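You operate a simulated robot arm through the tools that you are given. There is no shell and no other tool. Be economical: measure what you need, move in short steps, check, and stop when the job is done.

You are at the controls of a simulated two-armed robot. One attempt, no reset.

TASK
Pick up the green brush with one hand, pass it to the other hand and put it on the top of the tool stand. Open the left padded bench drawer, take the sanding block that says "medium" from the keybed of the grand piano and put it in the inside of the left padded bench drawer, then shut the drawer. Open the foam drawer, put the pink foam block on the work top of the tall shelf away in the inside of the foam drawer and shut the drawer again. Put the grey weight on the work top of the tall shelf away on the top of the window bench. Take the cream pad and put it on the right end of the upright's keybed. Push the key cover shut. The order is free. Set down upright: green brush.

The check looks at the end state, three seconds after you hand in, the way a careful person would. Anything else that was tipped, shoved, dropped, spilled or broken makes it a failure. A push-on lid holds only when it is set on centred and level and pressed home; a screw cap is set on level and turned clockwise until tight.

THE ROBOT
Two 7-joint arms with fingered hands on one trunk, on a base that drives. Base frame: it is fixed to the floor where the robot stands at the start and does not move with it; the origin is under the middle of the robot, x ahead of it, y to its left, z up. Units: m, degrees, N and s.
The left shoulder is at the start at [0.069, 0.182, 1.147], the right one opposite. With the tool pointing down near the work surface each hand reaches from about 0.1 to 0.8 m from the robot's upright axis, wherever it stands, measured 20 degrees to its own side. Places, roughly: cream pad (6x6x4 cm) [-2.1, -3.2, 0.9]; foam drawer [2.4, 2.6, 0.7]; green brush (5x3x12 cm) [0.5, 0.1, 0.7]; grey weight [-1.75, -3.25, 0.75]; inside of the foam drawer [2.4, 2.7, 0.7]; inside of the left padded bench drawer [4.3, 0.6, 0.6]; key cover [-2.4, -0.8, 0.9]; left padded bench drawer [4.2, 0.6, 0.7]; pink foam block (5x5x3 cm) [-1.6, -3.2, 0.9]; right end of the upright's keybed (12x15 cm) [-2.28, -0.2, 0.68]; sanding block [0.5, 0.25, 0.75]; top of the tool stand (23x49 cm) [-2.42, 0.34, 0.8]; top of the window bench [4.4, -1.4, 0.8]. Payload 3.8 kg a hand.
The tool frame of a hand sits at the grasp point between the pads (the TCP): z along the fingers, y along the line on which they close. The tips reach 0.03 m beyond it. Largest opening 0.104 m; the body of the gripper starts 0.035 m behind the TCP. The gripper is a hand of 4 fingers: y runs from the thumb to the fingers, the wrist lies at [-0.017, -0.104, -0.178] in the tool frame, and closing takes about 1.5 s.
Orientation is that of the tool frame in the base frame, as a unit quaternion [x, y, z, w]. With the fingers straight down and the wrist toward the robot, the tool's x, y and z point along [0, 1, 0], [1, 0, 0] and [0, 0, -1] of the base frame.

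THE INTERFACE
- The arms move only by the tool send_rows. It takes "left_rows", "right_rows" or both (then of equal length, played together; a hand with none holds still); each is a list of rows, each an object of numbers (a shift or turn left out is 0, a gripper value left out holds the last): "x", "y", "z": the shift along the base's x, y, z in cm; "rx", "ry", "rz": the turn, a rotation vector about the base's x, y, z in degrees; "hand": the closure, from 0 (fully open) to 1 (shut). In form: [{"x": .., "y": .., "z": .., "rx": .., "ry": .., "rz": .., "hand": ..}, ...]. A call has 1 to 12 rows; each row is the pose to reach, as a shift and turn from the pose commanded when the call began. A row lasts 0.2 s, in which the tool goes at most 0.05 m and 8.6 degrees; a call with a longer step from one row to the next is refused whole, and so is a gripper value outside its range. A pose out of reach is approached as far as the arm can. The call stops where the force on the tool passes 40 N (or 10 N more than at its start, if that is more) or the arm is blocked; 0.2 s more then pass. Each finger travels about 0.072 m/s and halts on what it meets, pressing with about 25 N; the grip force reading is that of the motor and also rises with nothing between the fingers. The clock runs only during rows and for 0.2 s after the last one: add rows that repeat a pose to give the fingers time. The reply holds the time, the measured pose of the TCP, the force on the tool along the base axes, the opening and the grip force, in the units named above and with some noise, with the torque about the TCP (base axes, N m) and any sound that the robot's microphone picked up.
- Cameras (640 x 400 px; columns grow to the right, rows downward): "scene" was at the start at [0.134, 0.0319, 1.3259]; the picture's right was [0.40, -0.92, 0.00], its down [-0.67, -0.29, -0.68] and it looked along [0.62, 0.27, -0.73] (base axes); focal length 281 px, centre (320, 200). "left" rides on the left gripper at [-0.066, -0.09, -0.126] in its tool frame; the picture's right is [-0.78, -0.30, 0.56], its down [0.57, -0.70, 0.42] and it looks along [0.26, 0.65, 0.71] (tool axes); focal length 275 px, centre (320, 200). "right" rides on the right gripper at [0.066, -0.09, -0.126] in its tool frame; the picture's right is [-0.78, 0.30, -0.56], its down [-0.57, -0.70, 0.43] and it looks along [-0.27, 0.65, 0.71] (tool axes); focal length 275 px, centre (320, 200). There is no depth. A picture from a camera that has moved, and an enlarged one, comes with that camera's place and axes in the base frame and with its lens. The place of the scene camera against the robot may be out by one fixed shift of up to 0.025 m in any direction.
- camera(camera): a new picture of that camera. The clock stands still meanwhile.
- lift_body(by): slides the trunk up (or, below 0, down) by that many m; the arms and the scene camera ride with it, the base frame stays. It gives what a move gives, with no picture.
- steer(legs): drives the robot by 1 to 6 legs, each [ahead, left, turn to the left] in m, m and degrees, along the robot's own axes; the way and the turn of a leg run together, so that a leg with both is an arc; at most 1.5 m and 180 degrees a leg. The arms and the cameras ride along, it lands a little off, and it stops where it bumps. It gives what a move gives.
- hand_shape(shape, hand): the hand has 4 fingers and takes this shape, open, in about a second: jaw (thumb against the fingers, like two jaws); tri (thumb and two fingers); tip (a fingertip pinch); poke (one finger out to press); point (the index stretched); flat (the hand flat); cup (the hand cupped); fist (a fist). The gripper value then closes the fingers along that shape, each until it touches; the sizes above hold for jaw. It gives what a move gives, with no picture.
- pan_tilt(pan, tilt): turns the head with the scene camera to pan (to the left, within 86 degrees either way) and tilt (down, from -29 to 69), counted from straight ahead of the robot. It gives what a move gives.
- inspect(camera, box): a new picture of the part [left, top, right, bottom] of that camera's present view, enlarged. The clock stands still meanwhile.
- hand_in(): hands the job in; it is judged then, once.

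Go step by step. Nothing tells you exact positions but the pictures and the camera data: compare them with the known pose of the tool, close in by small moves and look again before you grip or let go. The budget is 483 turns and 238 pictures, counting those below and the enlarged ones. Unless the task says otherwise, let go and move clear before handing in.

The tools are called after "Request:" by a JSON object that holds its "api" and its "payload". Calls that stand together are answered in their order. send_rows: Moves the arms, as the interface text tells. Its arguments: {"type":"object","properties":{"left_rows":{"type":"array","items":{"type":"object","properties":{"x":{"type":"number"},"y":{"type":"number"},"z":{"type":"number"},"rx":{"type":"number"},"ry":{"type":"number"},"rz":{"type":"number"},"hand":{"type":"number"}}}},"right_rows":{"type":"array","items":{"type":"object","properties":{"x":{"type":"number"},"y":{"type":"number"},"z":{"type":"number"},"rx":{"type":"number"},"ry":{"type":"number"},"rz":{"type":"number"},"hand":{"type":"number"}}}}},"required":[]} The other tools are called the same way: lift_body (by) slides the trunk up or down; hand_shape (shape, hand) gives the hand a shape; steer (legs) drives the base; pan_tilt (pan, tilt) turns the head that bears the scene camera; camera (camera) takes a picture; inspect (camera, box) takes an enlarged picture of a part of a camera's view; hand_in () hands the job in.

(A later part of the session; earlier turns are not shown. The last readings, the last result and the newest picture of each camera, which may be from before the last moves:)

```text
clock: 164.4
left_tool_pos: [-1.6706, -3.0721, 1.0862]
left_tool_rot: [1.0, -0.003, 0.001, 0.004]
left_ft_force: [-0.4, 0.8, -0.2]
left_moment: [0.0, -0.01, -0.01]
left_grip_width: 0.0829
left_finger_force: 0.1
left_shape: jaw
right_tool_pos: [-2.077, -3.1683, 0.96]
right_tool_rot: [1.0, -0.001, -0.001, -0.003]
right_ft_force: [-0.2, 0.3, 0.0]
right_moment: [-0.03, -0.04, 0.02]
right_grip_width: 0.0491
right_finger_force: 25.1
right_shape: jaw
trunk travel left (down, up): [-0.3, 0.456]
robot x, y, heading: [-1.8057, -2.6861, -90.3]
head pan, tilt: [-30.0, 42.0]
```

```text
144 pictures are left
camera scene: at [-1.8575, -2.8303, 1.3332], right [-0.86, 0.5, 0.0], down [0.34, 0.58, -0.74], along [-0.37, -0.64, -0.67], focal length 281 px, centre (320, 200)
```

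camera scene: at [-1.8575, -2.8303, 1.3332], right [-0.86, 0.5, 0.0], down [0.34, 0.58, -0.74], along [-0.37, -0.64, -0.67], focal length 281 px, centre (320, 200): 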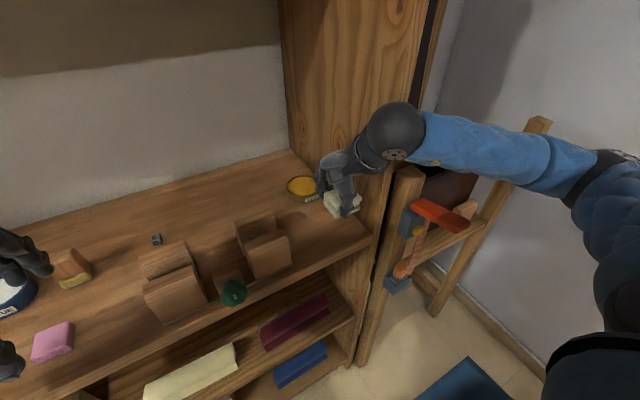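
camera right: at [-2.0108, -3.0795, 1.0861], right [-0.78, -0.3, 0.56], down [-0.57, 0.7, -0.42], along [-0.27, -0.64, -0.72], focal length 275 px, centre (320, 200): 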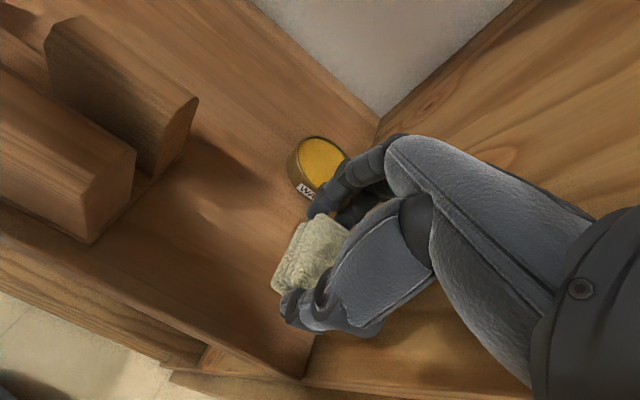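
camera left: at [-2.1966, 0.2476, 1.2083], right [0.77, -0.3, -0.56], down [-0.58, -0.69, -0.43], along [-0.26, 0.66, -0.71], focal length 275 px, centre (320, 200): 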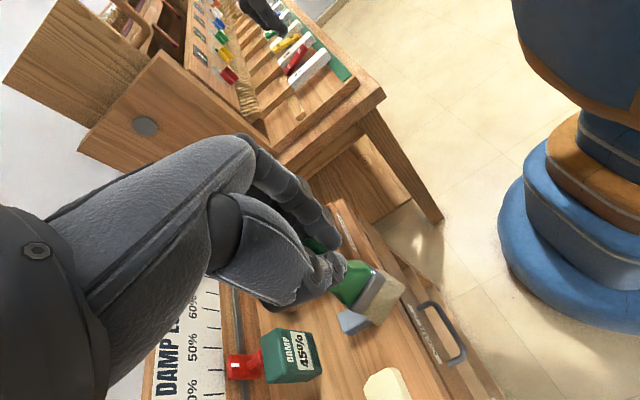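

The cream pad is in the right hand. I pull it out of the shelf and drive to the upright piano.

Request:
{"api": "send_rows", "payload": {"right_rows": [{"z": 2, "y": 3, "x": 1}, {"z": 4, "y": 6, "x": 3}, {"z": 7, "y": 9, "x": 5}, {"z": 10, "y": 12, "x": 8}, {"z": 12, "y": 12, "x": 10}, {"z": 12, "y": 12, "x": 10}]}}

Request:
{"api": "steer", "payload": {"legs": [[-0.4, 0.14, 0], [-1.4, 0, 0], [-0.5, 0, 0], [0, 0, -89.7]]}}

Request:
{"api": "pan_tilt", "payload": {"pan": 0, "tilt": 40}}

Request:
{"api": "camera", "payload": {"camera": "scene"}}

```text
refused: row 4 steps farther than a row can; nothing moved
```

```text
clock: 179.8
left_tool_pos: [-2.0524, -0.551, 1.0837]
left_tool_rot: [-0.706, 0.708, 0.002, -0.003]
left_ft_force: [0.2, 0.0, 0.2]
left_moment: [-0.03, 0.04, 0.03]
left_grip_width: 0.0832
left_finger_force: 0.0
left_shape: jaw
right_tool_pos: [-2.1491, -0.1448, 0.9598]
right_tool_rot: [0.707, -0.707, 0.0, -0.002]
right_ft_force: [-0.4, -0.1, -0.4]
right_moment: [-0.04, 0.03, -0.02]
right_grip_width: 0.0488
right_finger_force: 25.4
right_shape: jaw
trunk travel left (down, up): [-0.3, 0.456]
robot x, y, heading: [-1.6674, -0.4172, -180.0]
head pan, tilt: [-30.0, 42.0]
```

```text
clock: 180.7
left_tool_pos: [-2.0525, -0.552, 1.0854]
left_tool_rot: [-0.707, 0.708, 0.002, -0.003]
left_ft_force: [-0.6, -0.3, -0.6]
left_moment: [0.02, 0.03, -0.01]
left_grip_width: 0.0829
left_finger_force: 0.0
left_shape: jaw
right_tool_pos: [-2.1488, -0.1456, 0.9604]
right_tool_rot: [0.708, -0.706, 0.001, -0.002]
right_ft_force: [-0.3, 1.0, 0.2]
right_moment: [-0.05, -0.01, -0.01]
right_grip_width: 0.0489
right_finger_force: 24.5
right_shape: jaw
trunk travel left (down, up): [-0.3, 0.456]
robot x, y, heading: [-1.6641, -0.4169, -180.1]
head pan, tilt: [0.0, 40.0]
```

```text
143 pictures are left
camera scene: at [-1.8342, -0.4164, 1.3362], right [0.0, 1.0, 0.0], down [0.64, 0.0, -0.77], along [-0.77, 0.0, -0.64], focal length 281 px, centre (320, 200)
```

scene: 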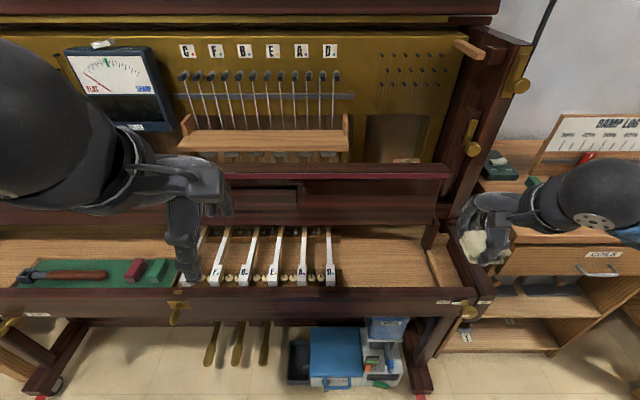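

The refused arm move didn't matter; the pad came out cleanly. I zoom on the keybed's right end and the key cover.

Request:
{"api": "inspect", "payload": {"camera": "scene", "box": [310, 150, 510, 320]}}

Request:
{"api": "inspect", "payload": {"camera": "scene", "box": [0, 130, 460, 340]}}

Request:
{"api": "camera", "payload": {"camera": "right"}}

```text
2.35 times, centred on (410, 235) of scene
camera zoom: at [-1.8342, -0.4164, 1.3362], right [0.0, 1.0, 0.0], down [0.64, 0.0, -0.77], along [-0.77, 0.0, -0.64], focal length 662 px, centre (108, 118)
```

zoom: 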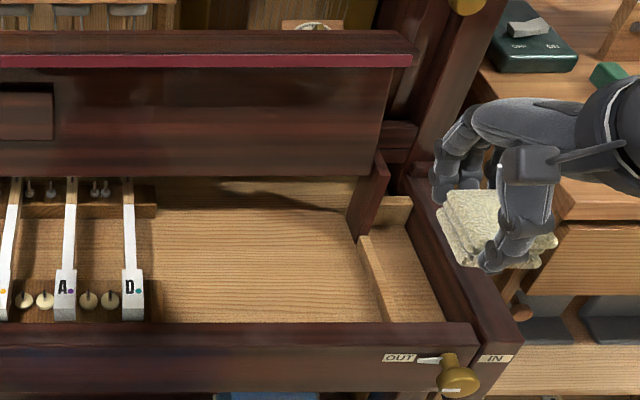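

```text
1.39 times, centred on (230, 235) of scene
camera zoom: at [-1.8342, -0.4164, 1.3362], right [0.0, 1.0, 0.0], down [0.64, 0.0, -0.77], along [-0.77, 0.0, -0.64], focal length 391 px, centre (445, 151)
```

zoom: 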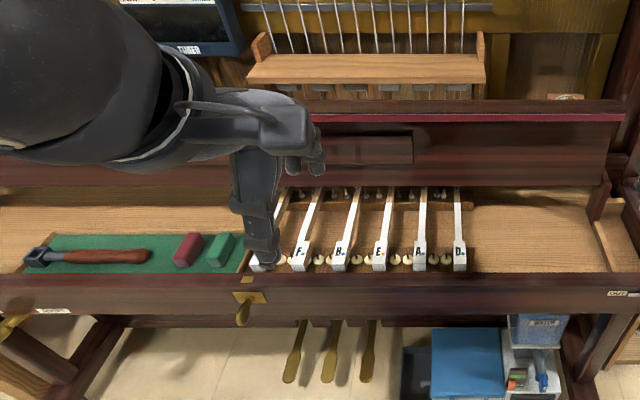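

```text
140 pictures are left
camera right: at [-2.0596, -0.211, 1.086], right [-0.3, 0.78, 0.56], down [0.7, 0.57, -0.42], along [-0.65, 0.27, -0.72], focal length 275 px, centre (320, 200)
```

right: 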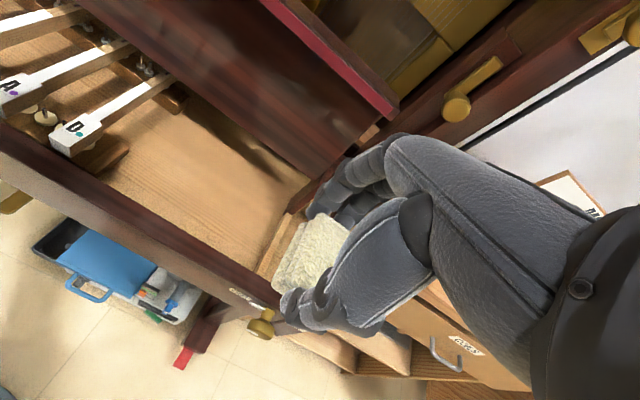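

The free wooden area at the right end of the keybed is clear. I move the pad over (-2.29, -0.205) and descend partway.

Request:
{"api": "send_rows", "payload": {"right_rows": [{"x": -3, "y": -2}, {"x": -6, "y": -4}, {"x": -10, "y": -6}, {"x": -14, "y": -6}, {"x": -14, "y": -6, "z": -4}, {"x": -14, "y": -6, "z": -8}, {"x": -14, "y": -6, "z": -12}, {"x": -14, "y": -6, "z": -16}, {"x": -14, "y": -6, "z": -16}]}}

Request:
{"api": "camera", "payload": {"camera": "right"}}

Request:
{"api": "camera", "payload": {"camera": "scene"}}

```text
clock: 181.8
left_tool_pos: [-2.0499, -0.5494, 1.0865]
left_tool_rot: [-0.706, 0.708, 0.002, -0.003]
left_ft_force: [-0.6, 0.6, 0.2]
left_moment: [0.02, -0.03, 0.0]
left_grip_width: 0.0829
left_finger_force: 0.1
left_shape: jaw
right_tool_pos: [-2.2874, -0.2039, 0.9614]
right_tool_rot: [0.708, -0.706, -0.002, 0.004]
right_ft_force: [23.5, 2.4, 12.5]
right_moment: [0.11, 0.76, -0.39]
right_grip_width: 0.0475
right_finger_force: 25.3
right_shape: jaw
trunk travel left (down, up): [-0.3, 0.456]
robot x, y, heading: [-1.6676, -0.4148, 180.0]
head pan, tilt: [0.0, 40.0]
stopped in row 5 (right hand): the force on the tool passed its limit at 46 N (the readings are from after the stop); the commanded pose is now the measured one
```

```text
139 pictures are left
camera right: at [-2.1957, -0.2701, 1.0861], right [-0.29, 0.78, 0.56], down [0.7, 0.57, -0.43], along [-0.66, 0.26, -0.71], focal length 275 px, centre (320, 200)
```

right: 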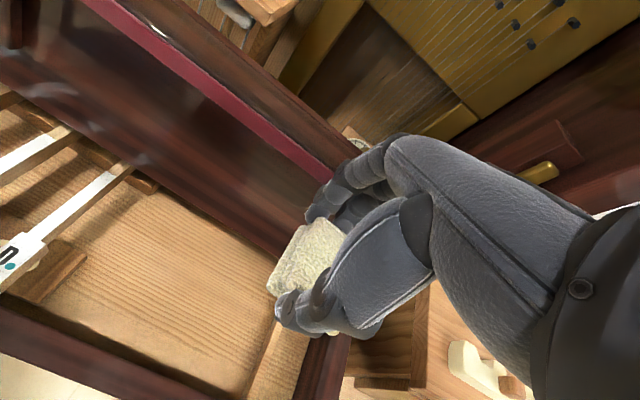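

```text
138 pictures are left
camera scene: at [-1.8316, -0.4161, 1.3367], right [0.0, 1.0, 0.0], down [0.64, 0.0, -0.77], along [-0.77, 0.0, -0.64], focal length 281 px, centre (320, 200)
```

scene: 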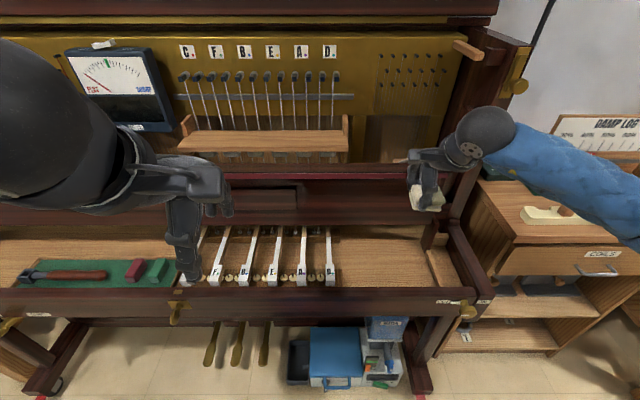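

The fingers met the upright cover. I back off 2 cm toward me and check that nothing moved before descending.

Request:
{"api": "send_rows", "payload": {"right_rows": [{"x": 1}, {"x": 2}, {"x": 2.2}, {"x": 2.2}]}}

Request:
{"api": "inspect", "payload": {"camera": "scene", "box": [310, 120, 510, 320]}}

```text
clock: 182.8
left_tool_pos: [-2.0525, -0.5511, 1.0844]
left_tool_rot: [-0.705, 0.709, 0.003, -0.003]
left_ft_force: [0.3, 0.2, -0.2]
left_moment: [0.02, -0.02, 0.05]
left_grip_width: 0.0831
left_finger_force: 0.1
left_shape: jaw
right_tool_pos: [-2.2686, -0.205, 0.9554]
right_tool_rot: [-0.707, 0.707, 0.0, -0.002]
right_ft_force: [0.0, 0.2, 0.2]
right_moment: [-0.03, -0.01, 0.01]
right_grip_width: 0.0486
right_finger_force: 25.0
right_shape: jaw
trunk travel left (down, up): [-0.3, 0.456]
robot x, y, heading: [-1.6628, -0.4144, 179.8]
head pan, tilt: [0.0, 40.0]
```

```text
2.00 times, centred on (410, 220) of scene
camera zoom: at [-1.8342, -0.4163, 1.3362], right [0.0, 1.0, 0.0], down [0.64, 0.0, -0.77], along [-0.77, 0.0, -0.64], focal length 562 px, centre (140, 160)
```

zoom: 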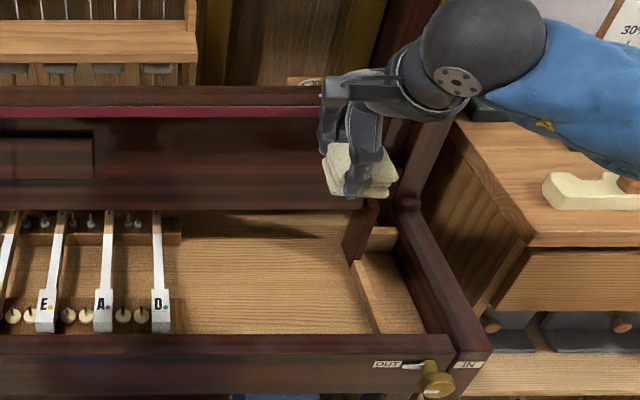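

Request:
{"api": "send_rows", "payload": {"right_rows": [{"z": -3}, {"z": -6}, {"z": -9}, {"z": -12}, {"z": -15}, {"z": -17}, {"z": -17}]}}

Request:
{"api": "camera", "payload": {"camera": "right"}}

Request:
{"api": "inspect", "payload": {"camera": "scene", "box": [310, 120, 510, 320]}}

```text
clock: 184.4
left_tool_pos: [-2.052, -0.5495, 1.0851]
left_tool_rot: [-0.705, 0.709, 0.002, -0.003]
left_ft_force: [0.7, -0.4, -1.6]
left_moment: [-0.01, 0.01, -0.03]
left_grip_width: 0.0828
left_finger_force: 0.0
left_shape: jaw
right_tool_pos: [-2.2685, -0.2027, 0.786]
right_tool_rot: [0.707, -0.707, -0.001, 0.002]
right_ft_force: [0.3, -0.7, 0.3]
right_moment: [-0.02, -0.03, -0.04]
right_grip_width: 0.0486
right_finger_force: 25.2
right_shape: jaw
trunk travel left (down, up): [-0.3, 0.456]
robot x, y, heading: [-1.6662, -0.416, 180.3]
head pan, tilt: [0.0, 40.0]
```

```text
136 pictures are left
camera right: at [-2.1773, -0.2705, 0.9116], right [-0.29, 0.78, 0.56], down [0.7, 0.57, -0.43], along [-0.65, 0.26, -0.71], focal length 275 px, centre (320, 200)
```

right: 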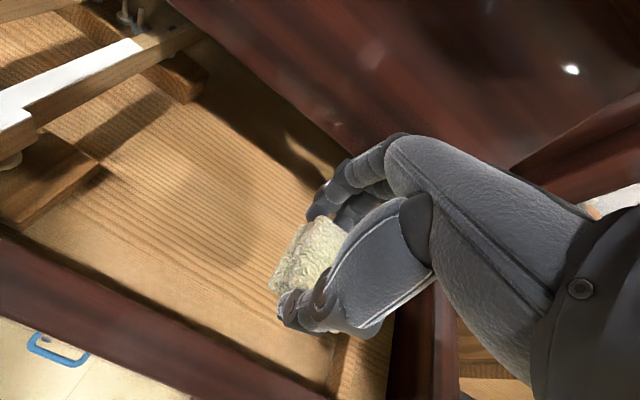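

```text
2.00 times, centred on (410, 220) of scene
camera zoom: at [-1.8341, -0.4163, 1.3362], right [0.0, 1.0, 0.0], down [0.64, 0.0, -0.77], along [-0.77, 0.0, -0.64], focal length 562 px, centre (140, 160)
```

zoom: 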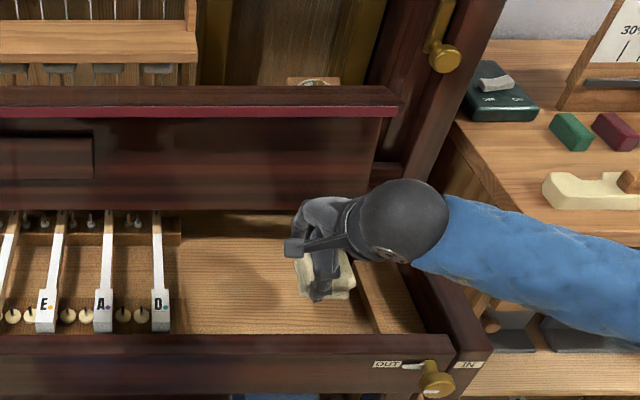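

Request:
{"api": "send_rows", "payload": {"right_rows": [{"z": -2}, {"z": -4}, {"z": -5}, {"z": -5.6}, {"z": -5.6}]}}

Request:
{"api": "camera", "payload": {"camera": "right"}}

```text
clock: 185.6
left_tool_pos: [-2.0525, -0.552, 1.0851]
left_tool_rot: [-0.706, 0.708, 0.003, -0.003]
left_ft_force: [-0.3, 0.2, -0.2]
left_moment: [0.01, -0.03, 0.01]
left_grip_width: 0.0827
left_finger_force: 0.1
left_shape: jaw
right_tool_pos: [-2.2667, -0.2036, 0.7309]
right_tool_rot: [-0.707, 0.707, 0.001, -0.002]
right_ft_force: [-0.2, 0.7, -0.3]
right_moment: [-0.01, 0.0, 0.01]
right_grip_width: 0.0484
right_finger_force: 25.4
right_shape: jaw
trunk travel left (down, up): [-0.3, 0.456]
robot x, y, heading: [-1.6651, -0.4153, 180.2]
head pan, tilt: [0.0, 40.0]
```

```text
134 pictures are left
camera right: at [-2.1762, -0.2702, 0.8566], right [-0.29, 0.78, 0.56], down [0.7, 0.57, -0.43], along [-0.65, 0.26, -0.71], focal length 275 px, centre (320, 200)
```

right: 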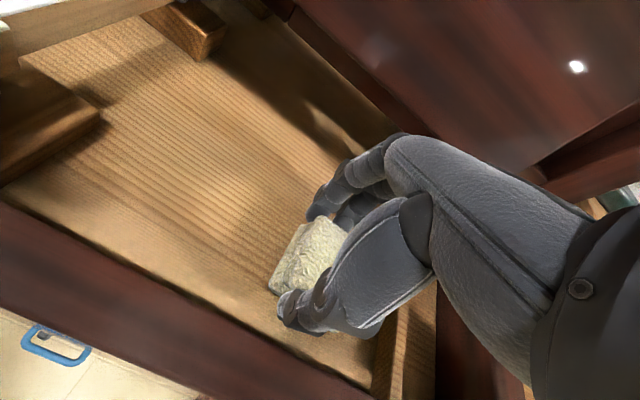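

Request:
{"api": "send_rows", "payload": {"right_rows": [{"z": -0.4}, {"z": -0.8}, {"z": -1.2}, {"z": -1.2}]}}

```text
clock: 186.6
left_tool_pos: [-2.0533, -0.5501, 1.0861]
left_tool_rot: [-0.706, 0.708, 0.002, -0.003]
left_ft_force: [-0.8, 0.4, 0.2]
left_moment: [-0.01, 0.01, 0.0]
left_grip_width: 0.0829
left_finger_force: 0.0
left_shape: jaw
right_tool_pos: [-2.2682, -0.2052, 0.7198]
right_tool_rot: [0.707, -0.707, -0.002, 0.003]
right_ft_force: [0.3, -0.4, 3.3]
right_moment: [0.1, -0.06, -0.02]
right_grip_width: 0.0487
right_finger_force: 24.9
right_shape: jaw
trunk travel left (down, up): [-0.3, 0.456]
robot x, y, heading: [-1.667, -0.4136, 180.1]
head pan, tilt: [0.0, 40.0]
```

Light contact. Opening and lifting away.

Request:
{"api": "send_rows", "payload": {"right_rows": [{"hand": 0.7}, {"hand": 0.5}, {"hand": 0.35}, {"hand": 0.3}, {"hand": 0.3}, {"z": 3}, {"z": 7}, {"z": 11}, {"z": 15}, {"z": 19, "x": 1}, {"z": 22, "x": 3}, {"z": 24, "x": 6}]}}

Request:
{"api": "camera", "payload": {"camera": "right"}}

Request:
{"api": "inspect", "payload": {"camera": "scene", "box": [280, 120, 510, 320]}}

```text
clock: 189.2
left_tool_pos: [-2.0514, -0.5517, 1.0855]
left_tool_rot: [-0.706, 0.709, 0.003, -0.002]
left_ft_force: [0.7, 0.0, -0.2]
left_moment: [0.0, 0.0, 0.0]
left_grip_width: 0.0832
left_finger_force: 0.1
left_shape: jaw
right_tool_pos: [-2.2067, -0.2052, 0.9614]
right_tool_rot: [0.707, -0.707, -0.002, 0.004]
right_ft_force: [0.8, 0.9, -0.3]
right_moment: [0.0, -0.03, 0.0]
right_grip_width: 0.0724
right_finger_force: 0.0
right_shape: jaw
trunk travel left (down, up): [-0.3, 0.456]
robot x, y, heading: [-1.6626, -0.4184, 179.8]
head pan, tilt: [0.0, 40.0]
```

```text
133 pictures are left
camera right: at [-2.1158, -0.2708, 1.0857], right [-0.29, 0.78, 0.56], down [0.7, 0.57, -0.43], along [-0.65, 0.26, -0.71], focal length 275 px, centre (320, 200)
```

right: 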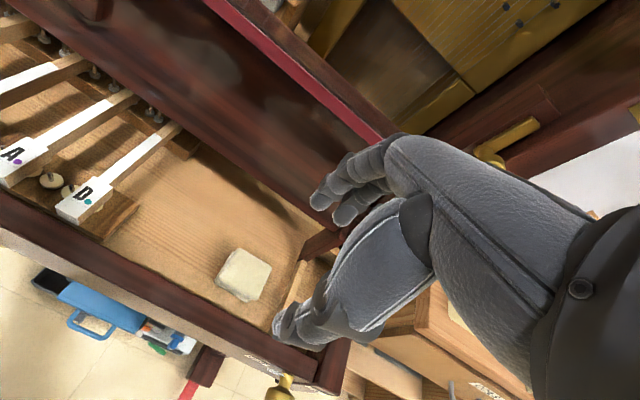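

```text
2.00 times, centred on (395, 220) of scene
camera zoom: at [-1.8335, -0.4162, 1.3363], right [0.0, 1.0, 0.0], down [0.64, 0.0, -0.77], along [-0.77, 0.0, -0.64], focal length 562 px, centre (170, 160)
```

zoom: 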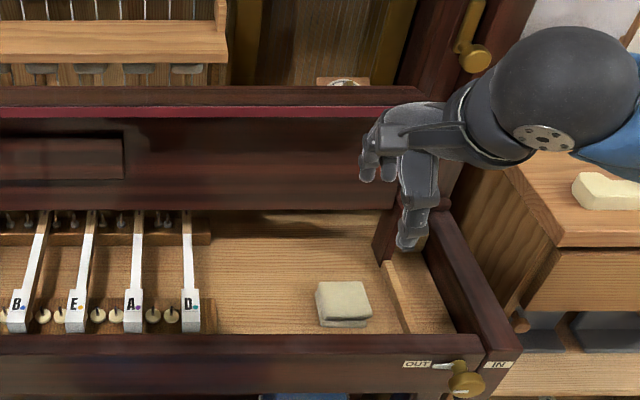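

The pad sits well at the right end. Now the key cover: it stands upright at about x = -2.39, top edge z ≈ 0.97, hinged at its bottom. I move a bit closer and look over its top edge.

Request:
{"api": "send_rows", "payload": {"right_rows": [{"z": 3}, {"z": 6}, {"z": 10}, {"z": 13, "hand": 0.1}, {"z": 13, "hand": 0}]}}

Request:
{"api": "steer", "payload": {"legs": [[0.1, 0, 0]]}}

Request:
{"api": "pan_tilt", "payload": {"pan": -15, "tilt": 50}}

Request:
{"api": "camera", "payload": {"camera": "scene"}}

Request:
{"api": "camera", "payload": {"camera": "right"}}

```text
clock: 190.4
left_tool_pos: [-2.0523, -0.552, 1.0856]
left_tool_rot: [-0.706, 0.708, 0.003, -0.002]
left_ft_force: [-0.5, 0.8, 0.0]
left_moment: [-0.02, -0.01, 0.0]
left_grip_width: 0.083
left_finger_force: 0.0
left_shape: jaw
right_tool_pos: [-2.2079, -0.2046, 1.0886]
right_tool_rot: [-0.707, 0.707, 0.0, -0.002]
right_ft_force: [0.1, 0.9, -0.3]
right_moment: [0.02, 0.0, -0.02]
right_grip_width: 0.1037
right_finger_force: 0.0
right_shape: jaw
trunk travel left (down, up): [-0.3, 0.456]
robot x, y, heading: [-1.6619, -0.4172, 180.0]
head pan, tilt: [0.0, 40.0]
```

```text
clock: 191.6
left_tool_pos: [-2.1524, -0.5505, 1.0843]
left_tool_rot: [-0.706, 0.708, 0.002, -0.002]
left_ft_force: [-0.1, 0.4, -0.4]
left_moment: [-0.02, -0.01, -0.01]
left_grip_width: 0.0832
left_finger_force: 0.0
left_shape: jaw
right_tool_pos: [-2.3098, -0.2053, 1.0888]
right_tool_rot: [0.707, -0.707, -0.001, 0.002]
right_ft_force: [-0.7, 0.2, 0.0]
right_moment: [0.0, -0.02, 0.02]
right_grip_width: 0.1039
right_finger_force: 0.0
right_shape: jaw
trunk travel left (down, up): [-0.3, 0.456]
robot x, y, heading: [-1.7629, -0.4154, 180.1]
head pan, tilt: [0.0, 40.0]
```

```text
clock: 192.3
left_tool_pos: [-2.1519, -0.5509, 1.0857]
left_tool_rot: [-0.706, 0.709, 0.003, -0.001]
left_ft_force: [-0.8, 0.8, 0.4]
left_moment: [0.0, 0.0, 0.03]
left_grip_width: 0.0828
left_finger_force: 0.2
left_shape: jaw
right_tool_pos: [-2.3076, -0.2054, 1.089]
right_tool_rot: [-0.706, 0.708, 0.001, -0.003]
right_ft_force: [0.4, 0.4, 0.3]
right_moment: [0.01, 0.02, 0.0]
right_grip_width: 0.1035
right_finger_force: 0.1
right_shape: jaw
trunk travel left (down, up): [-0.3, 0.456]
robot x, y, heading: [-1.7638, -0.4151, 179.7]
head pan, tilt: [-15.0, 50.0]
```

```text
131 pictures are left
camera scene: at [-1.9236, -0.3963, 1.322], right [0.26, 0.97, 0.0], down [0.74, -0.2, -0.64], along [-0.62, 0.17, -0.77], focal length 281 px, centre (320, 200)
```

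scene: 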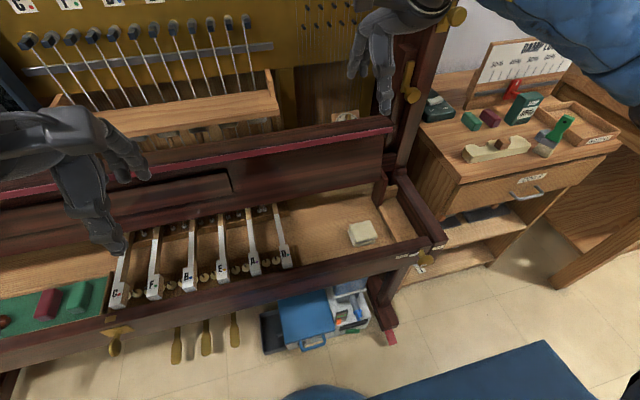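

```text
130 pictures are left
camera right: at [-2.2173, -0.2715, 1.2144], right [-0.29, 0.78, 0.56], down [0.7, 0.57, -0.43], along [-0.65, 0.26, -0.71], focal length 275 px, centre (320, 200)
```

right: 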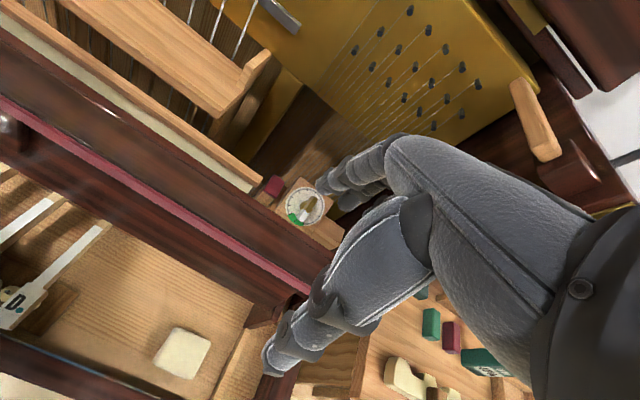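

Request:
{"api": "inspect", "payload": {"camera": "right", "box": [100, 80, 360, 320]}}

Request:
{"api": "inspect", "payload": {"camera": "scene", "box": [130, 60, 450, 240]}}

Request:
{"api": "camera", "payload": {"camera": "left"}}

```text
1.67 times, centred on (230, 200) of right
camera zoom: at [-2.2173, -0.2715, 1.2144], right [-0.29, 0.78, 0.56], down [0.7, 0.57, -0.43], along [-0.65, 0.26, -0.71], focal length 459 px, centre (470, 200)
```

zoom: 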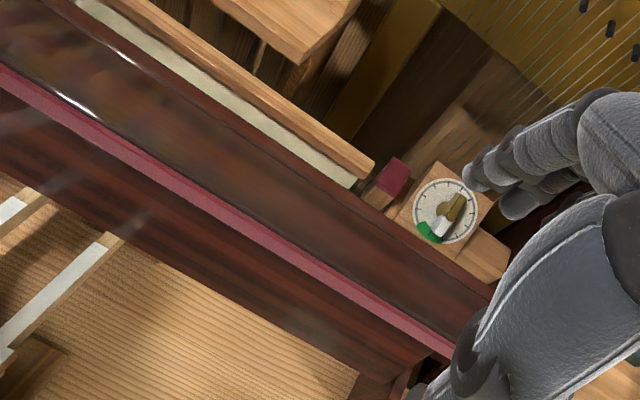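

```text
2.00 times, centred on (290, 150) of scene
camera zoom: at [-1.9236, -0.3963, 1.322], right [0.26, 0.97, 0.0], down [0.74, -0.2, -0.64], along [-0.62, 0.17, -0.77], focal length 562 px, centre (380, 300)
```

zoom: 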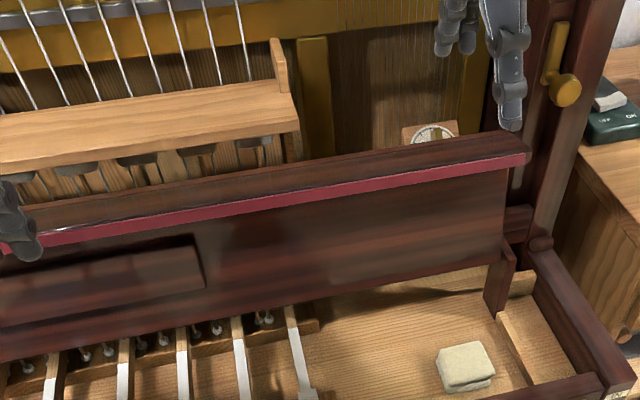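

```text
127 pictures are left
camera left: at [-2.0615, -0.4846, 1.2107], right [0.29, 0.77, -0.56], down [0.7, -0.58, -0.43], along [-0.65, -0.26, -0.71], focal length 275 px, centre (320, 200)
```

left: 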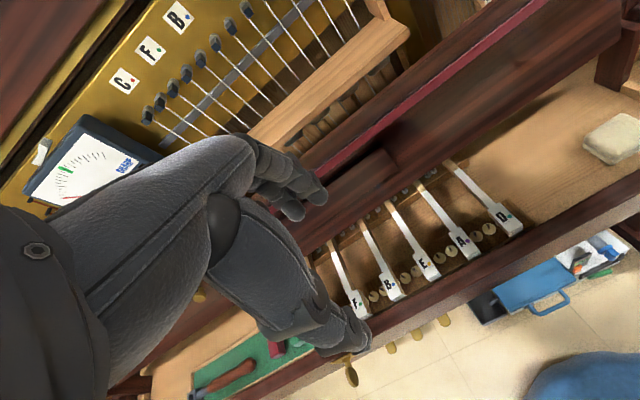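

Behind the cover's top there is a low rail and, near the right end, a dial block; at y ≈ -0.33 there seems room to hook the fingers behind the top edge. I position above it.

Request:
{"api": "send_rows", "payload": {"right_rows": [{"y": -4}, {"y": -8}, {"y": -12.5}, {"y": -12.5, "x": -4}, {"y": -12.5, "x": -7.7}, {"y": -12.5, "x": -7.7, "z": -3}, {"y": -12.5, "x": -7.7, "z": -5}, {"y": -12.5, "x": -7.7, "z": -5}]}}

Request:
{"api": "camera", "payload": {"camera": "right"}}

Request:
{"api": "camera", "payload": {"camera": "scene"}}

Request:
{"api": "camera", "payload": {"camera": "left"}}

```text
clock: 194.1
left_tool_pos: [-2.1527, -0.5505, 1.0851]
left_tool_rot: [-0.705, 0.709, 0.002, -0.003]
left_ft_force: [-0.3, 0.2, 0.2]
left_moment: [-0.02, 0.02, 0.03]
left_grip_width: 0.0829
left_finger_force: 0.0
left_shape: jaw
right_tool_pos: [-2.3827, -0.33, 1.0394]
right_tool_rot: [0.707, -0.707, -0.001, 0.002]
right_ft_force: [-0.1, 0.1, 0.2]
right_moment: [-0.03, 0.03, 0.03]
right_grip_width: 0.1039
right_finger_force: 0.1
right_shape: jaw
trunk travel left (down, up): [-0.3, 0.456]
robot x, y, heading: [-1.7665, -0.4162, 180.3]
head pan, tilt: [-15.0, 50.0]
```

```text
126 pictures are left
camera right: at [-2.2928, -0.3962, 1.1646], right [-0.29, 0.78, 0.56], down [0.7, 0.57, -0.43], along [-0.65, 0.26, -0.71], focal length 275 px, centre (320, 200)
```

right: 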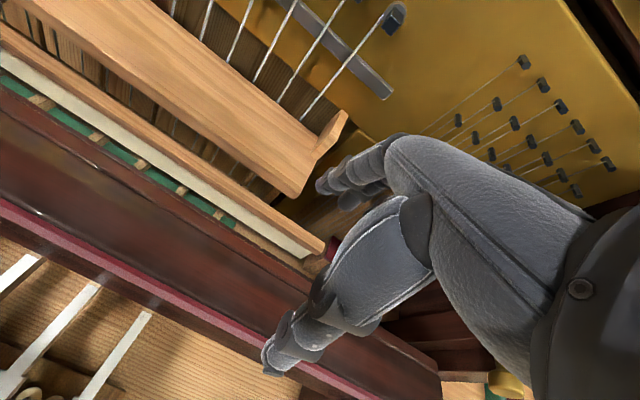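

```text
125 pictures are left
camera scene: at [-1.9234, -0.3961, 1.322], right [0.26, 0.97, 0.0], down [0.74, -0.2, -0.64], along [-0.62, 0.17, -0.77], focal length 281 px, centre (320, 200)
```

scene: 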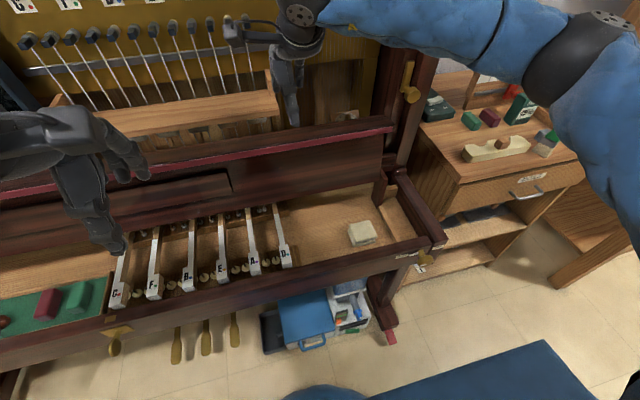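

```text
124 pictures are left
camera left: at [-2.0614, -0.4844, 1.2108], right [0.29, 0.77, -0.56], down [0.7, -0.58, -0.43], along [-0.65, -0.26, -0.71], focal length 275 px, centre (320, 200)
```

left: 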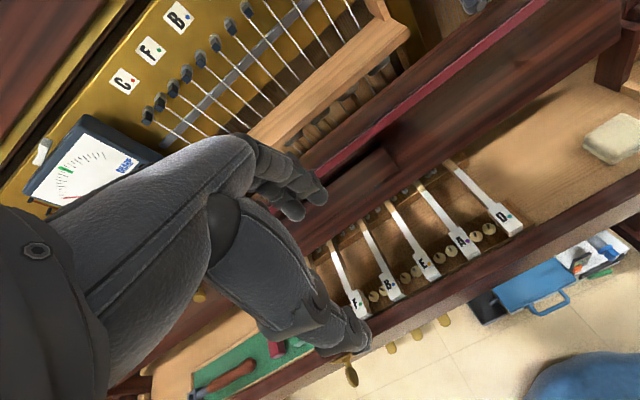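

There is a gap behind the cover's back edge (x ≈ -2.40) before the rail (≈ -2.47). I lower the fingers into it, thumb in front.

Request:
{"api": "send_rows", "payload": {"right_rows": [{"z": -1.5}, {"z": -3}, {"z": -4.5}, {"z": -6}, {"z": -7}, {"z": -7}]}}

Request:
{"api": "camera", "payload": {"camera": "right"}}

```text
clock: 195.5
left_tool_pos: [-2.1521, -0.5509, 1.0852]
left_tool_rot: [-0.706, 0.708, 0.003, -0.002]
left_ft_force: [0.6, 0.3, 0.2]
left_moment: [-0.02, -0.03, -0.03]
left_grip_width: 0.0831
left_finger_force: 0.0
left_shape: jaw
right_tool_pos: [-2.3845, -0.3298, 0.969]
right_tool_rot: [-0.707, 0.707, 0.001, -0.004]
right_ft_force: [-0.4, -0.4, 0.8]
right_moment: [-0.01, -0.02, -0.03]
right_grip_width: 0.1039
right_finger_force: 0.1
right_shape: jaw
trunk travel left (down, up): [-0.3, 0.456]
robot x, y, heading: [-1.7635, -0.4163, 180.1]
head pan, tilt: [-15.0, 50.0]
```

```text
123 pictures are left
camera right: at [-2.2942, -0.397, 1.0941], right [-0.29, 0.78, 0.56], down [0.7, 0.57, -0.43], along [-0.65, 0.26, -0.71], focal length 275 px, centre (320, 200)
```

right: 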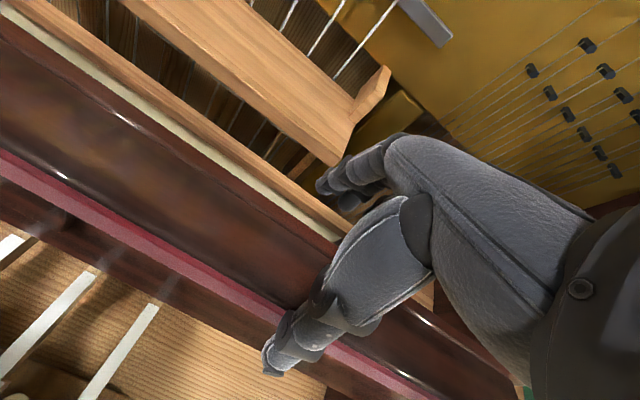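

Request:
{"api": "send_rows", "payload": {"right_rows": [{"z": -0.8}, {"z": -1.6}, {"z": -2.4}, {"z": -3}, {"z": -3}]}}

Request:
{"api": "camera", "payload": {"camera": "right"}}

Request:
{"api": "inspect", "payload": {"camera": "scene", "box": [200, 20, 420, 180]}}

```text
clock: 196.7
left_tool_pos: [-2.1503, -0.5508, 1.0865]
left_tool_rot: [-0.706, 0.708, 0.004, -0.003]
left_ft_force: [-0.1, -0.9, 0.0]
left_moment: [-0.03, -0.01, -0.01]
left_grip_width: 0.083
left_finger_force: 0.0
left_shape: jaw
right_tool_pos: [-2.3838, -0.3313, 0.9426]
right_tool_rot: [0.708, -0.706, -0.002, 0.004]
right_ft_force: [7.1, -0.8, 13.6]
right_moment: [-0.06, -0.35, -0.02]
right_grip_width: 0.1037
right_finger_force: 0.1
right_shape: jaw
trunk travel left (down, up): [-0.3, 0.456]
robot x, y, heading: [-1.766, -0.4149, 179.8]
head pan, tilt: [-15.0, 50.0]
```

```text
122 pictures are left
camera right: at [-2.2918, -0.3973, 1.0667], right [-0.29, 0.78, 0.56], down [0.7, 0.57, -0.43], along [-0.66, 0.26, -0.71], focal length 275 px, centre (320, 200)
```

right: 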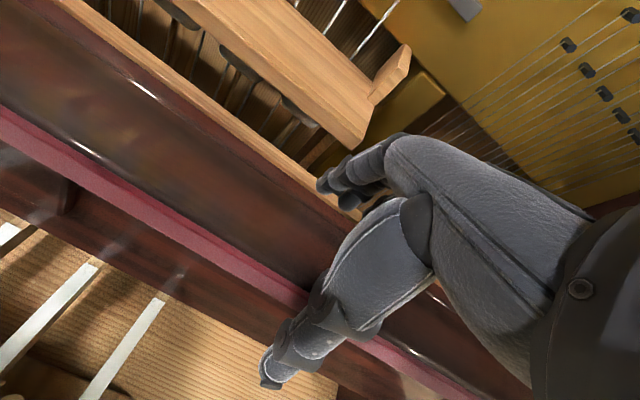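

```text
2.50 times, centred on (310, 100) of scene
camera zoom: at [-1.9212, -0.3965, 1.3224], right [0.26, 0.97, 0.0], down [0.74, -0.2, -0.64], along [-0.62, 0.17, -0.77], focal length 703 px, centre (345, 450)
```

zoom: 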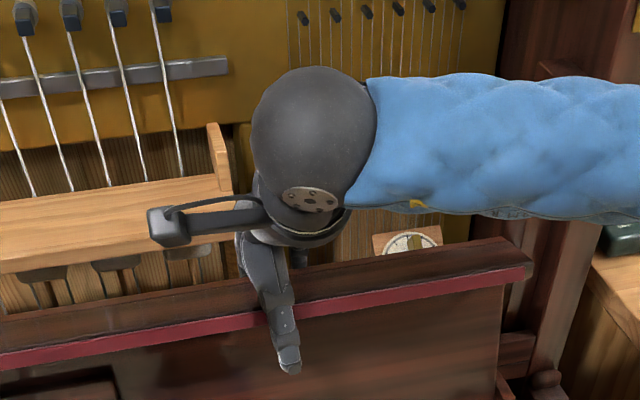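

Light contact (thumb on the front lip). I ease 0.8 cm toward me and up slightly, then pull gently toward me to see whether the cover swings.

Request:
{"api": "send_rows", "payload": {"right_rows": [{"x": 0.5, "z": 0.4}, {"x": 1.0, "z": 0.4}, {"x": 2, "z": 0.4}, {"x": 3, "z": 0.4}, {"x": 3, "z": 0.4}]}}

Request:
{"api": "camera", "payload": {"camera": "right"}}

Request:
{"api": "camera", "payload": {"camera": "scene"}}

```text
clock: 197.9
left_tool_pos: [-2.1514, -0.5499, 1.0854]
left_tool_rot: [-0.706, 0.708, 0.003, -0.002]
left_ft_force: [0.3, 1.1, 0.3]
left_moment: [-0.02, -0.05, 0.02]
left_grip_width: 0.0828
left_finger_force: 0.0
left_shape: jaw
right_tool_pos: [-2.3543, -0.3307, 0.9451]
right_tool_rot: [-0.707, 0.707, 0.004, -0.003]
right_ft_force: [-2.7, 0.3, 2.2]
right_moment: [-0.01, 0.05, -0.03]
right_grip_width: 0.1041
right_finger_force: 0.0
right_shape: jaw
trunk travel left (down, up): [-0.3, 0.456]
robot x, y, heading: [-1.7652, -0.4155, 179.9]
head pan, tilt: [-15.0, 50.0]
```

```text
120 pictures are left
camera right: at [-2.2653, -0.3967, 1.0686], right [-0.29, 0.78, 0.56], down [0.7, 0.57, -0.43], along [-0.65, 0.26, -0.71], focal length 275 px, centre (320, 200)
```

right: 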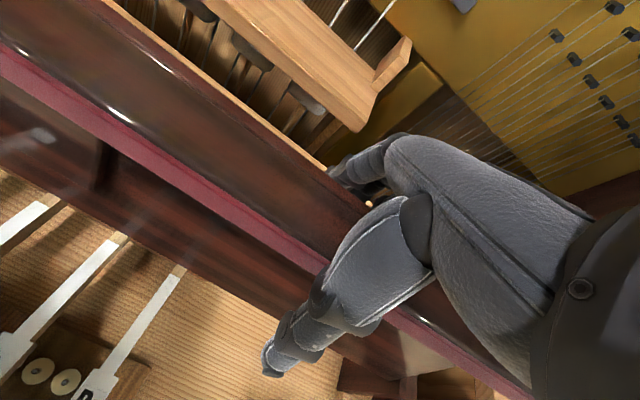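

```text
119 pictures are left
camera scene: at [-1.9238, -0.3963, 1.322], right [0.26, 0.97, 0.0], down [0.74, -0.2, -0.64], along [-0.62, 0.17, -0.77], focal length 281 px, centre (320, 200)
```

scene: 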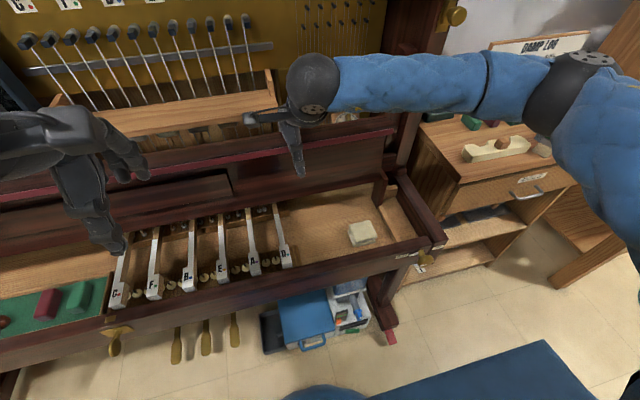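

The fingers are now hooked behind the cover. I continue pulling along the arc.

Request:
{"api": "send_rows", "payload": {"right_rows": [{"x": 1}, {"x": 2}, {"x": 3}, {"x": 4, "z": -0.2}, {"x": 5, "z": -0.4}, {"x": 5, "z": -0.4}]}}

Request:
{"api": "camera", "payload": {"camera": "scene"}}

```text
clock: 199.3
left_tool_pos: [-2.1511, -0.55, 1.086]
left_tool_rot: [-0.706, 0.708, 0.003, -0.003]
left_ft_force: [0.9, 0.2, -0.8]
left_moment: [0.0, 0.0, 0.03]
left_grip_width: 0.0827
left_finger_force: 0.1
left_shape: jaw
right_tool_pos: [-2.304, -0.3293, 0.9396]
right_tool_rot: [0.707, -0.707, -0.002, 0.002]
right_ft_force: [7.0, 0.4, -1.4]
right_moment: [-0.01, -0.07, -0.01]
right_grip_width: 0.1041
right_finger_force: 0.1
right_shape: jaw
trunk travel left (down, up): [-0.3, 0.456]
robot x, y, heading: [-1.763, -0.4158, 179.9]
head pan, tilt: [-15.0, 50.0]
```

```text
118 pictures are left
camera scene: at [-1.9227, -0.3963, 1.3221], right [0.26, 0.97, 0.0], down [0.74, -0.2, -0.64], along [-0.62, 0.17, -0.77], focal length 281 px, centre (320, 200)
```

scene: 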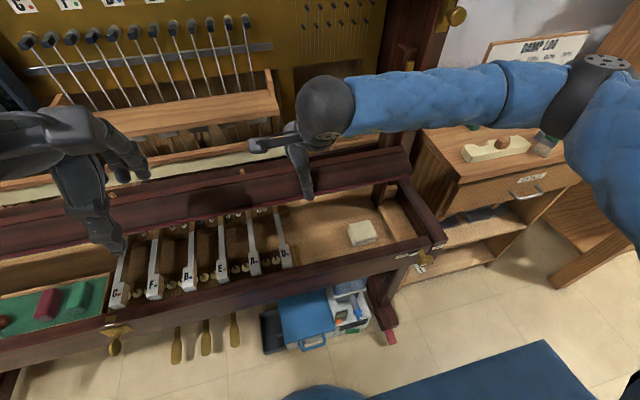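

It swings forward and rests on my thumb. I keep easing it down toward me.

Request:
{"api": "send_rows", "payload": {"right_rows": [{"x": 1, "z": -0.8}, {"x": 2, "z": -1.6}, {"x": 3, "z": -2.6}, {"x": 4, "z": -3.6}, {"x": 4.6, "z": -4.6}, {"x": 4.6, "z": -4.6}]}}

Request:
{"api": "camera", "payload": {"camera": "scene"}}

Request:
{"api": "camera", "payload": {"camera": "right"}}

```text
clock: 200.7
left_tool_pos: [-2.152, -0.5507, 1.0856]
left_tool_rot: [-0.706, 0.708, 0.003, -0.003]
left_ft_force: [-0.6, 0.7, 0.3]
left_moment: [0.02, 0.0, 0.01]
left_grip_width: 0.0829
left_finger_force: 0.1
left_shape: jaw
right_tool_pos: [-2.2588, -0.3321, 0.8926]
right_tool_rot: [0.707, -0.707, -0.002, 0.003]
right_ft_force: [-0.5, -0.4, 0.2]
right_moment: [0.0, 0.03, 0.02]
right_grip_width: 0.104
right_finger_force: 0.0
right_shape: jaw
trunk travel left (down, up): [-0.3, 0.456]
robot x, y, heading: [-1.7659, -0.4157, 180.2]
head pan, tilt: [-15.0, 50.0]
```

```text
117 pictures are left
camera scene: at [-1.9235, -0.3963, 1.322], right [0.26, 0.97, 0.0], down [0.74, -0.2, -0.64], along [-0.62, 0.17, -0.77], focal length 281 px, centre (320, 200)
```

scene: 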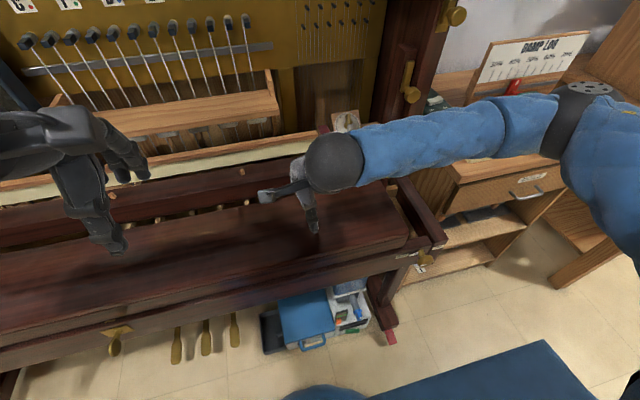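

```text
116 pictures are left
camera right: at [-2.1685, -0.3966, 1.0184], right [-0.29, 0.78, 0.56], down [0.7, 0.57, -0.43], along [-0.65, 0.26, -0.71], focal length 275 px, centre (320, 200)
```

right: 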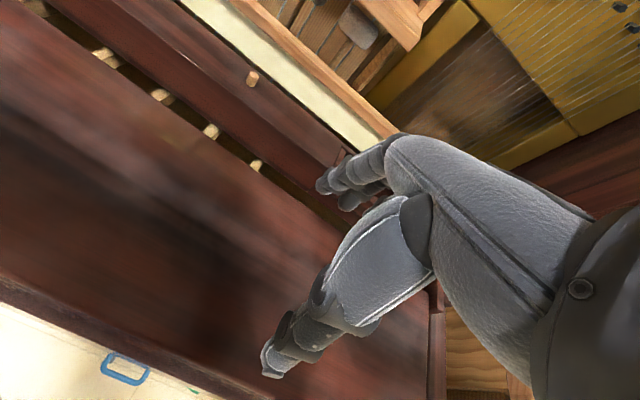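

The cover has swung closed. I press it gently from above to be sure it is fully shut.

Request:
{"api": "send_rows", "payload": {"right_rows": [{"hand": 0.4}, {"hand": 0.7, "z": -1}, {"hand": 0.9, "z": -2}, {"hand": 0.9, "z": -3}, {"hand": 0.9, "z": -4}, {"hand": 0.9, "z": -5}, {"hand": 0.9, "z": -6}, {"hand": 0.9, "z": -7}]}}

Request:
{"api": "camera", "payload": {"camera": "scene"}}

```text
clock: 202.5
left_tool_pos: [-2.152, -0.5515, 1.0846]
left_tool_rot: [-0.706, 0.708, 0.002, -0.003]
left_ft_force: [1.4, -0.3, -0.2]
left_moment: [0.02, 0.03, 0.0]
left_grip_width: 0.0825
left_finger_force: 0.1
left_shape: jaw
right_tool_pos: [-2.2598, -0.3294, 0.8232]
right_tool_rot: [-0.707, 0.707, 0.001, -0.003]
right_ft_force: [-0.1, -0.1, 0.4]
right_moment: [0.0, -0.03, 0.02]
right_grip_width: 0.0109
right_finger_force: 0.1
right_shape: jaw
trunk travel left (down, up): [-0.3, 0.456]
robot x, y, heading: [-1.765, -0.4165, 180.0]
head pan, tilt: [-15.0, 50.0]
```

```text
115 pictures are left
camera scene: at [-1.9235, -0.3962, 1.322], right [0.26, 0.97, 0.0], down [0.74, -0.2, -0.64], along [-0.62, 0.17, -0.77], focal length 281 px, centre (320, 200)
```

scene: 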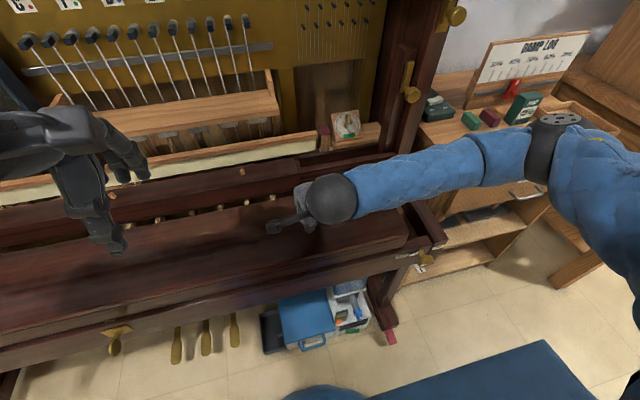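

Request:
{"api": "send_rows", "payload": {"right_rows": [{"z": -0.7}, {"z": -1.4}, {"z": -2.1}, {"z": -2.8}, {"z": -3.5}, {"z": -4.2}]}}

```text
clock: 203.1
left_tool_pos: [-2.1501, -0.5509, 1.0858]
left_tool_rot: [-0.706, 0.708, 0.002, -0.003]
left_ft_force: [-0.1, -0.6, -0.4]
left_moment: [0.01, -0.06, -0.01]
left_grip_width: 0.0828
left_finger_force: 0.1
left_shape: jaw
right_tool_pos: [-2.2632, -0.3346, 0.8226]
right_tool_rot: [0.708, -0.706, -0.004, 0.014]
right_ft_force: [4.4, 2.0, 21.9]
right_moment: [0.07, -0.63, 0.05]
right_grip_width: 0.0114
right_finger_force: 0.0
right_shape: jaw
trunk travel left (down, up): [-0.3, 0.456]
robot x, y, heading: [-1.76, -0.4149, 180.1]
head pan, tilt: [-15.0, 50.0]
stopped in row 2 (right hand): the force on the tool passed its limit at 46 N (the readings are from after the stop); the commanded pose is now the measured one
```

The cover is firmly down. I raise the hand and inspect.

Request:
{"api": "send_rows", "payload": {"right_rows": [{"z": 4}, {"z": 8}, {"z": 12, "x": 4}, {"z": 16, "x": 8}, {"z": 20, "x": 12, "y": 3}, {"z": 24, "x": 14, "y": 6}, {"z": 26, "x": 14, "y": 10, "hand": 0.3}, {"z": 26, "x": 14, "y": 14, "hand": 0.2}]}}

Request:
{"api": "pan_tilt", "payload": {"pan": -5, "tilt": 50}}

Request:
{"api": "camera", "payload": {"camera": "scene"}}

Request:
{"api": "camera", "payload": {"camera": "right"}}

```text
refused: row 3 steps farther than a row can; nothing moved
```

```text
clock: 203.8
left_tool_pos: [-2.1491, -0.5507, 1.088]
left_tool_rot: [-0.706, 0.709, 0.004, -0.004]
left_ft_force: [0.3, 0.6, 0.0]
left_moment: [-0.01, 0.03, 0.01]
left_grip_width: 0.0831
left_finger_force: 0.0
left_shape: jaw
right_tool_pos: [-2.2617, -0.3334, 0.8229]
right_tool_rot: [0.708, -0.706, -0.005, 0.014]
right_ft_force: [5.6, 1.9, 31.7]
right_moment: [0.02, -0.75, 0.02]
right_grip_width: 0.0115
right_finger_force: 0.1
right_shape: jaw
trunk travel left (down, up): [-0.3, 0.456]
robot x, y, heading: [-1.7644, -0.4162, 179.8]
head pan, tilt: [-5.0, 50.0]
```

```text
114 pictures are left
camera scene: at [-1.9228, -0.4095, 1.3226], right [0.09, 1.0, 0.0], down [0.76, -0.07, -0.64], along [-0.64, 0.06, -0.76], focal length 281 px, centre (320, 200)
```

scene: 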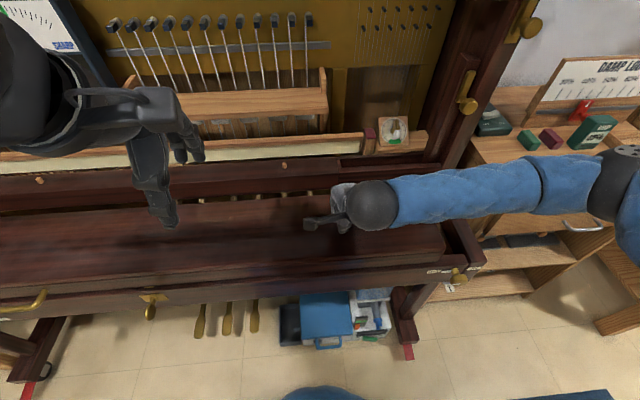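

```text
113 pictures are left
camera right: at [-2.1681, -0.3983, 0.9465], right [-0.28, 0.78, 0.55], down [0.69, 0.57, -0.45], along [-0.67, 0.25, -0.7], focal length 275 px, centre (320, 200)
```

right: 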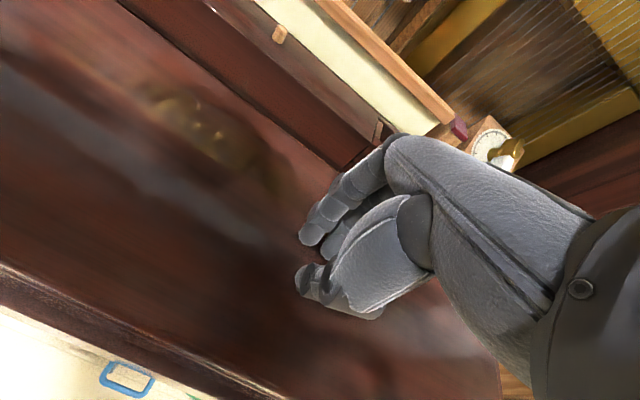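

Request:
{"api": "send_rows", "payload": {"right_rows": [{"z": 4}, {"z": 8}, {"z": 11, "x": 3}, {"z": 14, "x": 6}, {"z": 17, "x": 9, "y": 2}, {"z": 20, "x": 11, "y": 5}, {"z": 23, "x": 13, "y": 8, "hand": 0.5}, {"z": 26, "x": 14, "y": 11, "hand": 0.3}, {"z": 26, "x": 14, "y": 14, "hand": 0.2}]}}

Request:
{"api": "inspect", "payload": {"camera": "scene", "box": [0, 140, 500, 340]}}

```text
clock: 205.8
left_tool_pos: [-2.1519, -0.5493, 1.0852]
left_tool_rot: [-0.706, 0.708, 0.002, -0.003]
left_ft_force: [-0.7, 0.5, -0.1]
left_moment: [-0.01, 0.0, -0.01]
left_grip_width: 0.0829
left_finger_force: 0.0
left_shape: jaw
right_tool_pos: [-2.1535, -0.194, 1.0994]
right_tool_rot: [0.708, -0.706, -0.002, 0.01]
right_ft_force: [-0.2, 0.6, 1.2]
right_moment: [-0.03, -0.03, 0.0]
right_grip_width: 0.0829
right_finger_force: 0.0
right_shape: jaw
right hand out of reach, approached as far as the arm can: row 6, 7, 8, 9
trunk travel left (down, up): [-0.3, 0.456]
robot x, y, heading: [-1.7632, -0.4169, 180.2]
head pan, tilt: [-5.0, 50.0]
```

```text
1.28 times, centred on (250, 240) of scene
camera zoom: at [-1.9255, -0.4084, 1.322], right [0.09, 1.0, 0.0], down [0.76, -0.07, -0.64], along [-0.64, 0.06, -0.77], focal length 360 px, centre (410, 149)
```

zoom: 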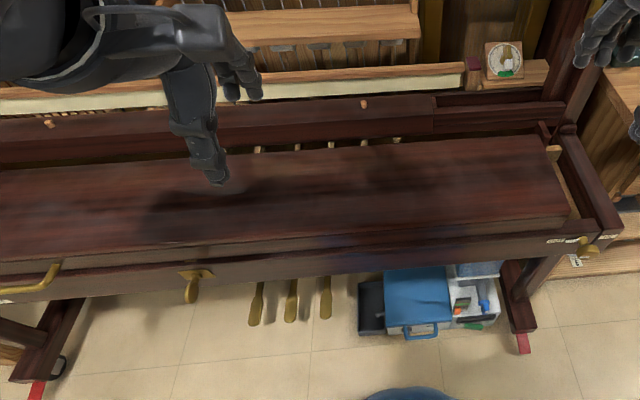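

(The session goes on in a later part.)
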